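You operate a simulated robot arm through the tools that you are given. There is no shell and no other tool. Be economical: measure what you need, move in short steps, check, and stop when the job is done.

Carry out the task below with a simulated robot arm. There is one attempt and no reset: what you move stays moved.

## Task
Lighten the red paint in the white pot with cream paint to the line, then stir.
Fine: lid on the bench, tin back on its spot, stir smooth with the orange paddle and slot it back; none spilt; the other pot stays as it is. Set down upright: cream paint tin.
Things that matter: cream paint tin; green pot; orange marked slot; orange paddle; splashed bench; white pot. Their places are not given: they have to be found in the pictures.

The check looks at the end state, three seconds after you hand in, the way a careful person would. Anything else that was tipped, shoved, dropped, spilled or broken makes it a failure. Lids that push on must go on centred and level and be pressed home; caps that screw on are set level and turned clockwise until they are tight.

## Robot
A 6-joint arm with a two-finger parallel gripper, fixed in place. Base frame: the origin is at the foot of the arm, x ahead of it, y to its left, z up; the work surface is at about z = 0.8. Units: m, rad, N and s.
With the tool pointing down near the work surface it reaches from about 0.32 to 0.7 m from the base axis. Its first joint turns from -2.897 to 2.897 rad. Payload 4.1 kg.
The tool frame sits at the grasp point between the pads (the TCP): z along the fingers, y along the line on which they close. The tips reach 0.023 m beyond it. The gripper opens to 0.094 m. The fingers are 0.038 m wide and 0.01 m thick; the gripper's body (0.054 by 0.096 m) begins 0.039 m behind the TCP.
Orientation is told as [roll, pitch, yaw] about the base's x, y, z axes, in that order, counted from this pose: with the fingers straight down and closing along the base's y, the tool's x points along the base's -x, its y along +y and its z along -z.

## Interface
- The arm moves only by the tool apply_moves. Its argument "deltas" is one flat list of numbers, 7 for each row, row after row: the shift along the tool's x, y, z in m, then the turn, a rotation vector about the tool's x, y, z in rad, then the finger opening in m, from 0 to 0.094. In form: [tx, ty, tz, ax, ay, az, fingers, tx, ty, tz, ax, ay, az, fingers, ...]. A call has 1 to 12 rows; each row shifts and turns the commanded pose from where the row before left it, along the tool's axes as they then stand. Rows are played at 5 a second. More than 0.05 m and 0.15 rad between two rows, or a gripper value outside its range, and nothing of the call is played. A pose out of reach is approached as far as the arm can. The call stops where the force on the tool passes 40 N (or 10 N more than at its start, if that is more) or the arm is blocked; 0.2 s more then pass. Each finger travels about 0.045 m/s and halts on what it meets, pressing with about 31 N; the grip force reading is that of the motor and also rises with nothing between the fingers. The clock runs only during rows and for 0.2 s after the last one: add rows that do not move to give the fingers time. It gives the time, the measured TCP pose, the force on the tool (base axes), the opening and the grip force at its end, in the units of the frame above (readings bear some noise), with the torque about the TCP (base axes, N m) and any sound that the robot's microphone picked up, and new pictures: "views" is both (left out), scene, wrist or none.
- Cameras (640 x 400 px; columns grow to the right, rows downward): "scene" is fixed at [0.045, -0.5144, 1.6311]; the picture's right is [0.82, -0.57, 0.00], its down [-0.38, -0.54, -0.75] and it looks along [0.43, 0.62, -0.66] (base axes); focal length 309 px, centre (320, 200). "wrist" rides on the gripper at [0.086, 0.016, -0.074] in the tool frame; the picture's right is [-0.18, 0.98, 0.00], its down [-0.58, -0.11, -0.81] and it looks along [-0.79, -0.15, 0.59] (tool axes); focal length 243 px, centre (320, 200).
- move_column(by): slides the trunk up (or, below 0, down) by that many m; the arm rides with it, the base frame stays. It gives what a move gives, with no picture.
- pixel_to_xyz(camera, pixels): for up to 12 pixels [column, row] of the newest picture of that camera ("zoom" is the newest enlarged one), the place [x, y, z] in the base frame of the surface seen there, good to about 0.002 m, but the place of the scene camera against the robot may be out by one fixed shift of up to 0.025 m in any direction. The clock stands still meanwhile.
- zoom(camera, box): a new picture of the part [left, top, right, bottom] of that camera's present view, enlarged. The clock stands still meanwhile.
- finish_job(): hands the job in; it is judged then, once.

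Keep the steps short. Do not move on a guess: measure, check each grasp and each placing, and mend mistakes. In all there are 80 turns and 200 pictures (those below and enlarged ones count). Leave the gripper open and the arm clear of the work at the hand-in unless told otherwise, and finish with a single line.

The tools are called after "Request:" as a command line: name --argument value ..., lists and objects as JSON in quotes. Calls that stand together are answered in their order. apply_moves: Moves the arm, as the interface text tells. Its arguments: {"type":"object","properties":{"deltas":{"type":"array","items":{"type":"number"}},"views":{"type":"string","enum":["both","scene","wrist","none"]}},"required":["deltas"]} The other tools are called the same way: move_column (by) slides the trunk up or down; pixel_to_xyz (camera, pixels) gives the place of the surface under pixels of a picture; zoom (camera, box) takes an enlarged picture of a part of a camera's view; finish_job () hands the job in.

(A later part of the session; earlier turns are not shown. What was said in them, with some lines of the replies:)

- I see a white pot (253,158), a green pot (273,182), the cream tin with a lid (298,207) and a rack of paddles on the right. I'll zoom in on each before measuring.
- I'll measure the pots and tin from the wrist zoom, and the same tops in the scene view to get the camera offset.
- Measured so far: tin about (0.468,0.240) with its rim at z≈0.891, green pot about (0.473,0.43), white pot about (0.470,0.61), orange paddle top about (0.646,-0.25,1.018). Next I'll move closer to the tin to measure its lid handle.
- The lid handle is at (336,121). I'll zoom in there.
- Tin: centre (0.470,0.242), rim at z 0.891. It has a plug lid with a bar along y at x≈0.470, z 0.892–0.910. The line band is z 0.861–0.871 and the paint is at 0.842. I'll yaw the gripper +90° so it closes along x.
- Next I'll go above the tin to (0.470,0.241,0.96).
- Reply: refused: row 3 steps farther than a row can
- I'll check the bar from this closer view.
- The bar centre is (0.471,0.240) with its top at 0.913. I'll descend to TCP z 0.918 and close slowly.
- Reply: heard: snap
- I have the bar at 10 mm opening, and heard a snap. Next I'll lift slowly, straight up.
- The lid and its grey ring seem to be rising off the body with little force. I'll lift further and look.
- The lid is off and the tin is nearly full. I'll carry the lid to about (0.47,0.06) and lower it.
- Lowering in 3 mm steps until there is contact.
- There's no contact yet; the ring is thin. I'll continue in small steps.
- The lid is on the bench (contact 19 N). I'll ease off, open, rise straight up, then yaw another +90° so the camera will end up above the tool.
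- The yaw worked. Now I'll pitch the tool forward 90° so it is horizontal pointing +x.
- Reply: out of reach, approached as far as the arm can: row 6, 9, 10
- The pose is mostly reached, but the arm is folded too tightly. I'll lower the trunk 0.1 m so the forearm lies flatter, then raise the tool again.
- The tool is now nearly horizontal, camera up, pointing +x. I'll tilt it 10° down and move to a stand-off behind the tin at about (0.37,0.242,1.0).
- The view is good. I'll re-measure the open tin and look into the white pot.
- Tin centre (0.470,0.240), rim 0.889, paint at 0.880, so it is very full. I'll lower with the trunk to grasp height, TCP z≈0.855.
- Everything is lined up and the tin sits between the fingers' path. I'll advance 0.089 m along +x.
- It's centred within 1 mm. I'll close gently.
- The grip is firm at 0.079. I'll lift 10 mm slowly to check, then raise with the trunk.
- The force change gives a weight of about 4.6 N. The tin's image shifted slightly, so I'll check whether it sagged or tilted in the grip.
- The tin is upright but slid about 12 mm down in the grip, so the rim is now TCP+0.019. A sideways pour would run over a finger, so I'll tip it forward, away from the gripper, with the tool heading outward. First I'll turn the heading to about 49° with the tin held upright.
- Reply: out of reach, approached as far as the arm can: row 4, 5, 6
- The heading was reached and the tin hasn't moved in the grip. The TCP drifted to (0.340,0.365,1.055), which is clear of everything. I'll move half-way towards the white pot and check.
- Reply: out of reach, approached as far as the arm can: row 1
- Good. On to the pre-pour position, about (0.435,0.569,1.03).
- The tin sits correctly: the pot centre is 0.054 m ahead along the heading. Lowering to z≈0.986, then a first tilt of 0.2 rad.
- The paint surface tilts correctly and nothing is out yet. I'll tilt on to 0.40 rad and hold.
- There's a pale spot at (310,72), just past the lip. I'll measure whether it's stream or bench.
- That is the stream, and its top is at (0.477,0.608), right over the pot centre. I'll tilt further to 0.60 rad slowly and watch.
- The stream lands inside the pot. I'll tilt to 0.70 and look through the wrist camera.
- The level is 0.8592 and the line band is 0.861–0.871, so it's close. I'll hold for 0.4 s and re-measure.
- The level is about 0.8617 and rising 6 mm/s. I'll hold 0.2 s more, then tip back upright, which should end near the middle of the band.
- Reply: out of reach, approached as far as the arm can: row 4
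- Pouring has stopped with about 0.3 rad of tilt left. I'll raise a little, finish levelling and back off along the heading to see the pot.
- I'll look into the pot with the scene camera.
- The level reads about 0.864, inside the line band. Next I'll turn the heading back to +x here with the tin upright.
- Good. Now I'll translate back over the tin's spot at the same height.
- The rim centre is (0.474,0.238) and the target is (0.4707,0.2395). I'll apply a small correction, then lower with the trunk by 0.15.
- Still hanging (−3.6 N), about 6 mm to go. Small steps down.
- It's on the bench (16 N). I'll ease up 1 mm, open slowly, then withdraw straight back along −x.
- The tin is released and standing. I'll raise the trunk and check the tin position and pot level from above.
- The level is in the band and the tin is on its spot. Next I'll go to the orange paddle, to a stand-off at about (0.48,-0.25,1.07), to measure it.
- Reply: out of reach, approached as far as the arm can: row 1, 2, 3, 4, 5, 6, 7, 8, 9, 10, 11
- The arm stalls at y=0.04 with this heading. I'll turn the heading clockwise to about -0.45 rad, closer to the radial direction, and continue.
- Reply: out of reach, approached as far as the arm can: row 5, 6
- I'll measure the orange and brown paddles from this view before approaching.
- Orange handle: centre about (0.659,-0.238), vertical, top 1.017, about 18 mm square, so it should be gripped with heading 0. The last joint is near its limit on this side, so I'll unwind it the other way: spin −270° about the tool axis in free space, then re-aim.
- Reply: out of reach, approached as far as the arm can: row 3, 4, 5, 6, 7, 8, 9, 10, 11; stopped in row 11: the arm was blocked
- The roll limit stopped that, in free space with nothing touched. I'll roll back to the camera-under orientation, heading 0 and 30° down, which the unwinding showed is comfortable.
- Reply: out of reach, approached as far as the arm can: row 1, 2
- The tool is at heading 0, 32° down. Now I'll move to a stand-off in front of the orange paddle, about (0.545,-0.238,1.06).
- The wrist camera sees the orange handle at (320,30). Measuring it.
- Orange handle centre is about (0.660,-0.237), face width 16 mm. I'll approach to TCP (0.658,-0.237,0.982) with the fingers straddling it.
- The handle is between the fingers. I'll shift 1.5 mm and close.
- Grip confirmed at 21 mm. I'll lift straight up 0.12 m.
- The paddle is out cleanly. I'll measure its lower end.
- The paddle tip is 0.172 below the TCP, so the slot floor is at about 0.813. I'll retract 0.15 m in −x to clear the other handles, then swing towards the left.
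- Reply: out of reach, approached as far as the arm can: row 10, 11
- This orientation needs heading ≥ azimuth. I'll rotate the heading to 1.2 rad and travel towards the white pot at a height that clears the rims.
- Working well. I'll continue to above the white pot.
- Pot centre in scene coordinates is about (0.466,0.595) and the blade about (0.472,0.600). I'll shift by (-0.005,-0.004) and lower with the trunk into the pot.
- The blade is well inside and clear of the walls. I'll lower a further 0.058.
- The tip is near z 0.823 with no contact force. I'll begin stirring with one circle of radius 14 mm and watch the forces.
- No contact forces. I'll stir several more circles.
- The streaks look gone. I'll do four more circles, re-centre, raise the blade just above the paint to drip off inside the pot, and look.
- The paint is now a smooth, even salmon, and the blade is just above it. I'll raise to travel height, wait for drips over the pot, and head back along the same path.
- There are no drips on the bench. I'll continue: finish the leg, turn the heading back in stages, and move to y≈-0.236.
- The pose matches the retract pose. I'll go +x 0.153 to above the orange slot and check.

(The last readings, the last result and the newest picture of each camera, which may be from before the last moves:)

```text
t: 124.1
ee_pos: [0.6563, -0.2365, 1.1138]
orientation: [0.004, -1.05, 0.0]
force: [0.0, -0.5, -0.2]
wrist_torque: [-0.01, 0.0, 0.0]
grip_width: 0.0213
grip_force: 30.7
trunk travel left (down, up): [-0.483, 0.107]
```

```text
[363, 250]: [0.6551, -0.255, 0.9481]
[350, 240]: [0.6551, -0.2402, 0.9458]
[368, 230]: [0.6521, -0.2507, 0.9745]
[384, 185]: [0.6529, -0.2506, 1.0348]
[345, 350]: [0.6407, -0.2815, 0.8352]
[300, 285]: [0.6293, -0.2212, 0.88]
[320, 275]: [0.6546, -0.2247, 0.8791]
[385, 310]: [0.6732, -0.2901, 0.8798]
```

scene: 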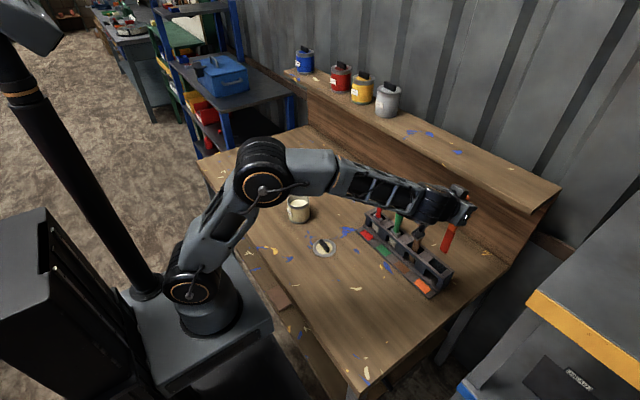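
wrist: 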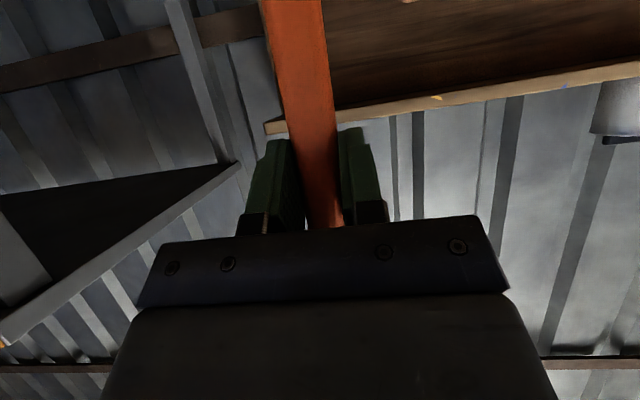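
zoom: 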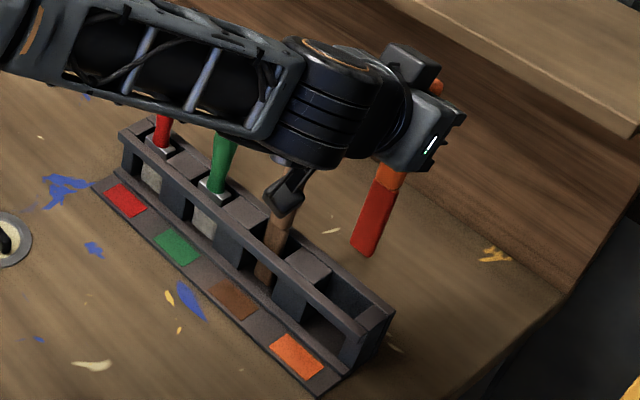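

Relative to the lift picture the blade sits about 4–5 mm further in +x, so I'll correct −4 mm. Then I'll lower so the tip just enters the slot, and check.

Request:
apply_moves --deltas '[0.002, -0.001, -0.0035, 0, 0, 0, 0, 0.0261, 0, 0.0149, 0, 0, 0, 0, 0.0261, 0, 0.0149, 0, 0, 0, 0, 0.0087, 0, 0.005, 0, 0, 0, 0, 0, 0, 0, 0, 0, 0, 0]' --views "scene"

Request:
zoom --camera "scene" --box '[400, 200, 470, 300]'

Request:
pixel_to_xyz --camera "scene" --pixels '[[441, 255], [440, 260], [442, 250], [438, 262]]'

```text
t: 125.3
ee_pos: [0.6527, -0.2377, 1.042]
orientation: [0.006, -1.052, -0.002]
force: [-0.9, -0.2, 0.2]
wrist_torque: [-0.04, 0.0, 0.0]
grip_width: 0.0209
grip_force: 31.1
trunk travel left (down, up): [-0.483, 0.107]
```

scene: 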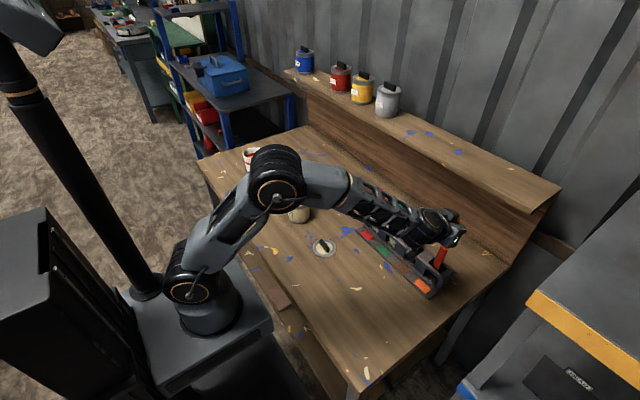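

```text
4.00 times, centred on (435, 250) of scene
```

zoom: 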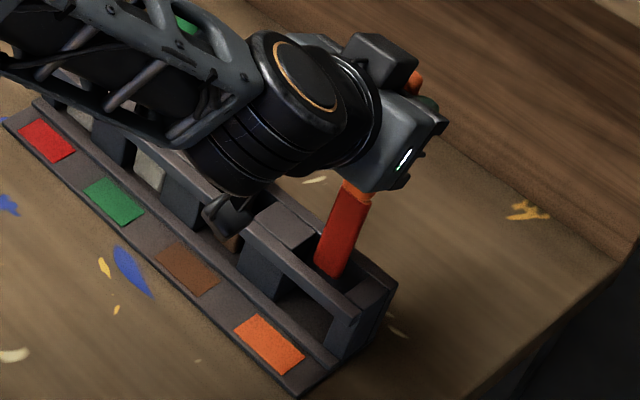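

```text
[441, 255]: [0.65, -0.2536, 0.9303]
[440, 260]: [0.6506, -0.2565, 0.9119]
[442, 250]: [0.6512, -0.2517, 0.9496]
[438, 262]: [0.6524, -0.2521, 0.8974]
```

The blade face is at scene (0.651,-0.2535), the same as before I picked it up. I'll lower it the rest of the way in small steps.

Request:
apply_moves --deltas '[0.0174, 0, 0.0099, 0, 0, 0, 0, 0.0174, 0, 0.0099, 0, 0, 0, 0, 0.0087, 0, 0.005, 0, 0, 0, 0, 0.0026, 0, 0.0015, 0, 0, 0, 0, 0, 0, 0, 0, 0, 0, 0]' --views "none"

Request:
apply_moves --deltas '[0.0017, 0, 0.001, 0, 0, 0, 0, 0, 0, 0, 0, 0, 0, 0]' --views "scene"

Request:
zoom --camera "scene" --box '[400, 200, 470, 300]'

```text
t: 126.5
ee_pos: [0.6539, -0.2378, 0.9899]
orientation: [0.005, -1.051, -0.001]
force: [-0.1, 0.9, -1.1]
wrist_torque: [-0.02, 0.02, 0.02]
grip_width: 0.021
grip_force: 31.3
trunk travel left (down, up): [-0.483, 0.107]
```

```text
t: 127.1
ee_pos: [0.6536, -0.2383, 0.9871]
orientation: [0.005, -1.05, -0.002]
force: [0.6, -0.6, -0.1]
wrist_torque: [0.0, 0.0, 0.04]
grip_width: 0.021
grip_force: 31.2
trunk travel left (down, up): [-0.483, 0.107]
```

scene: 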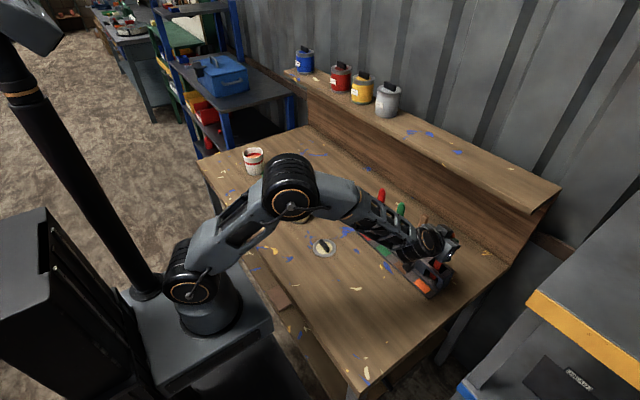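

```text
4.00 times, centred on (435, 250) of scene
```

zoom: 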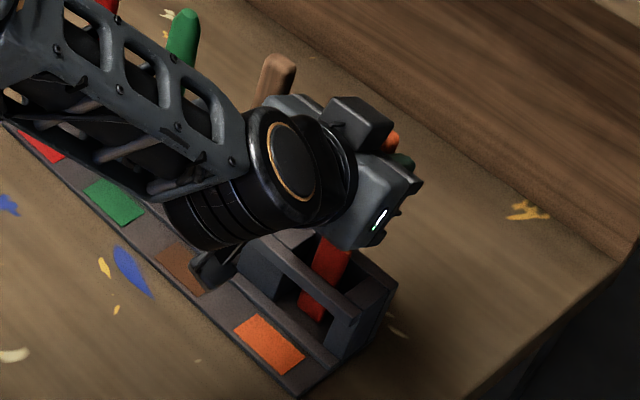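

It's in the slot. I'll make the final lowering to contact, 1 mm at a time.

Request:
apply_moves --deltas '[0.00087, 0, 0.0005, 0, 0, 0, 0, 0.00087, 0, 0.0005, 0, 0, 0, 0]' --views "none"

Request:
apply_moves --deltas '[0.00087, 0, 0.0005, 0, 0, 0, 0, 0, 0, 0, 0, 0, 0, 0]' --views "none"

Request:
apply_moves --deltas '[0.00087, 0, 0.0005, 0, 0, 0, 0, 0, 0, 0, 0, 0, 0, 0]' --views "none"

```text
t: 127.7
ee_pos: [0.6536, -0.2377, 0.9858]
orientation: [0.005, -1.05, -0.003]
force: [0.5, 0.1, -0.7]
wrist_torque: [-0.02, 0.03, -0.02]
grip_width: 0.021
grip_force: 31.3
trunk travel left (down, up): [-0.483, 0.107]
```

```text
t: 128.3
ee_pos: [0.6525, -0.2381, 0.9844]
orientation: [0.005, -1.053, -0.004]
force: [0.2, -0.3, -0.4]
wrist_torque: [-0.01, -0.03, -0.03]
grip_width: 0.0211
grip_force: 30.7
trunk travel left (down, up): [-0.483, 0.107]
```

```text
t: 128.9
ee_pos: [0.6532, -0.2376, 0.984]
orientation: [0.003, -1.051, -0.003]
force: [-1.6, 0.5, 3.5]
wrist_torque: [0.01, 0.14, 0.0]
grip_width: 0.0213
grip_force: 30.9
trunk travel left (down, up): [-0.483, 0.107]
```

Contact (3.5 N), so the paddle stands on the slot floor. I'll open, then withdraw back along the approach and clear.

Request:
apply_moves --deltas '[0, 0, 0, 0, 0, 0, 0.03, 0, 0, 0, 0, 0, 0, 0.05, 0, 0, 0, 0, 0, 0, 0.06, 0, 0, 0, 0, 0, 0, 0.06, 0, 0, -0.03, 0, 0, 0, 0.06, 0, 0, -0.04, 0, 0, 0, 0.06, 0, 0, -0.045, 0, 0, 0, 0.06, 0, 0, -0.045, 0, 0, 0, 0.06, 0, 0, -0.045, 0, 0, 0, 0.08]' --views "both"

Request:
apply_moves --deltas '[-0.03, 0, -0.03, 0, 0, 0, 0.08, -0.03, 0, -0.03, 0, 0, 0, 0.08, 0, 0, 0, 0, 0, 0, 0.08]' --views "scene"

Request:
zoom --camera "scene" --box '[340, 170, 480, 310]'

Request:
zoom --camera "scene" --box '[220, 130, 360, 270]'

```text
t: 130.9
ee_pos: [0.4776, -0.2398, 1.085]
orientation: [0.008, -1.051, -0.003]
force: [1.3, 0.4, 0.0]
wrist_torque: [-0.01, -0.02, -0.01]
grip_width: 0.0801
grip_force: 0.1
trunk travel left (down, up): [-0.483, 0.107]
```

scene: 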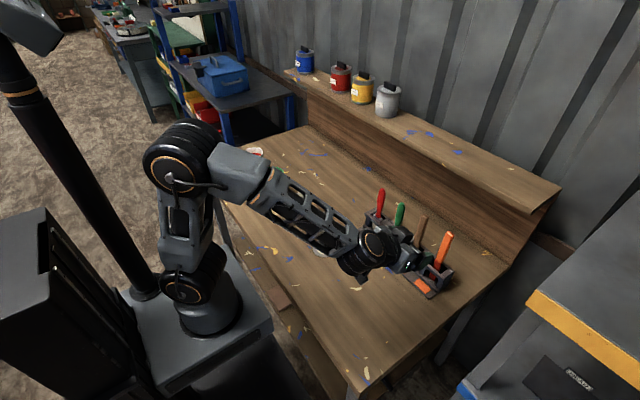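
wrist: 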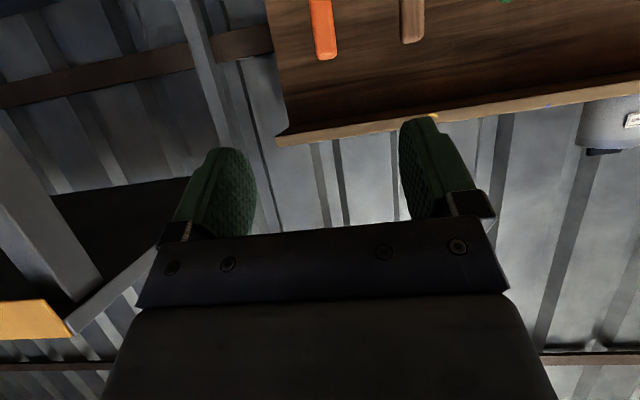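

```text
t: 131.7
ee_pos: [0.4547, -0.2388, 1.1685]
orientation: [0.006, -1.05, -0.003]
force: [0.6, 0.6, 0.1]
wrist_torque: [0.01, -0.02, -0.02]
grip_width: 0.0801
grip_force: 0.2
trunk travel left (down, up): [-0.483, 0.107]
```

scene: 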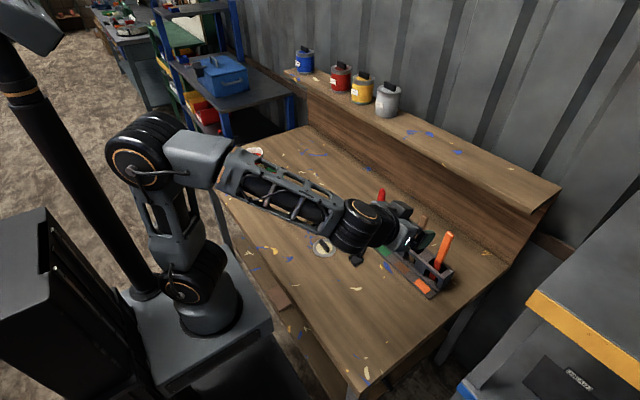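

```text
2.86 times, centred on (410, 240) of scene
```

zoom: 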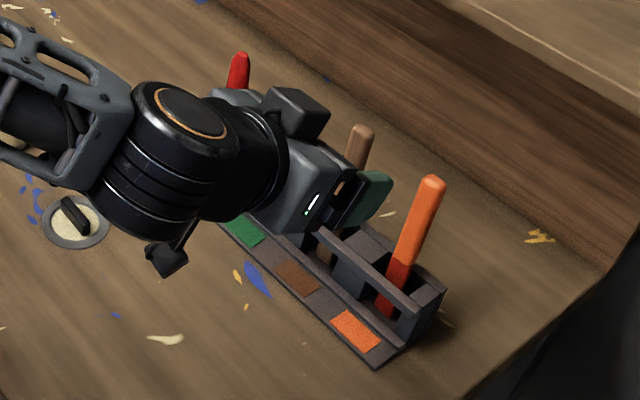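

```text
2.86 times, centred on (290, 200) of scene
5 turns are left
```

zoom: 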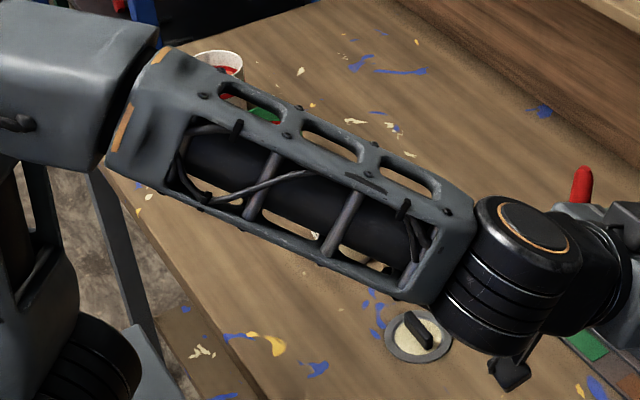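

The paddle stands in its slot as it was found. I'll swing the arm aside and take one last look at the pots, tin and lid.

Request:
apply_moves --deltas '[-0.03, -0.03, -0.01, 0, 0, 0, 0.08, -0.03, -0.03, -0.01, 0, 0, 0, 0.08, 0, -0.045, 0, 0, 0, 0, 0.08, 0, -0.045, 0, 0, 0, 0, 0.08, 0, -0.045, 0, 0, 0, 0, 0.08, 0, -0.04, 0, 0, 0, 0, 0.08, 0, 0, 0, 0, 0, 0, 0.08]' --views "scene"

Request:
zoom --camera "scene" --box '[220, 130, 350, 265]'

```text
t: 133.3
ee_pos: [0.468, -0.4763, 1.2309]
orientation: [0.004, -1.051, -0.004]
force: [0.4, -0.5, -1.1]
wrist_torque: [-0.01, -0.03, 0.0]
grip_width: 0.0799
grip_force: 0.0
trunk travel left (down, up): [-0.483, 0.107]
```

scene: 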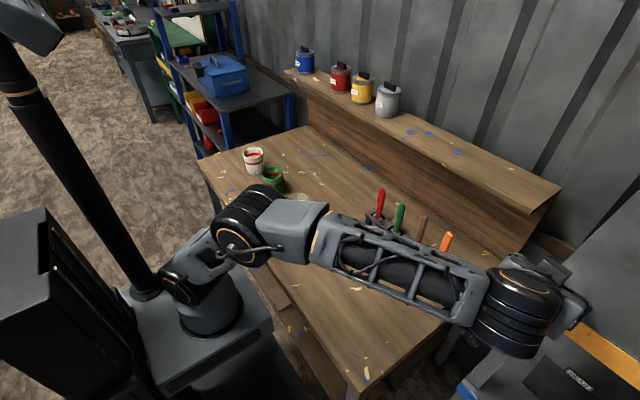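

```text
2.96 times, centred on (285, 198) of scene
4 turns are left
```

zoom: 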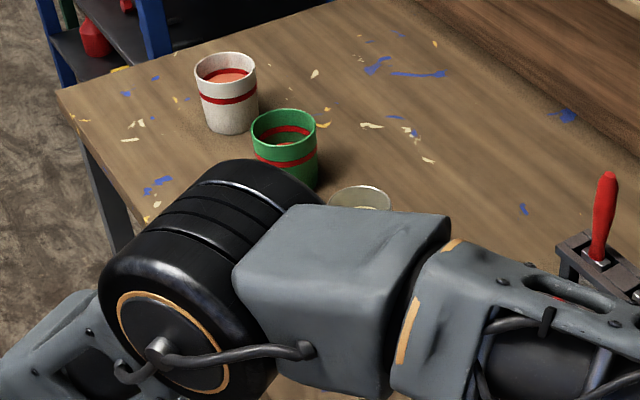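

The white pot holds smooth salmon paint at the line, the green pot is unchanged, the tin stands on its spot, the lid is on the bench, and nothing is spilt. The gripper is open and the arm is clear, so I'm handing in.

Request:
finish_job

```text
The job is handed in.
```

I poured cream into the white pot up to the line band (about z 0.864, in its lower third) and stirred it smooth; the tin is back on its spot, the lid is on the bench, the orange paddle is in its slot, and no spills were seen.
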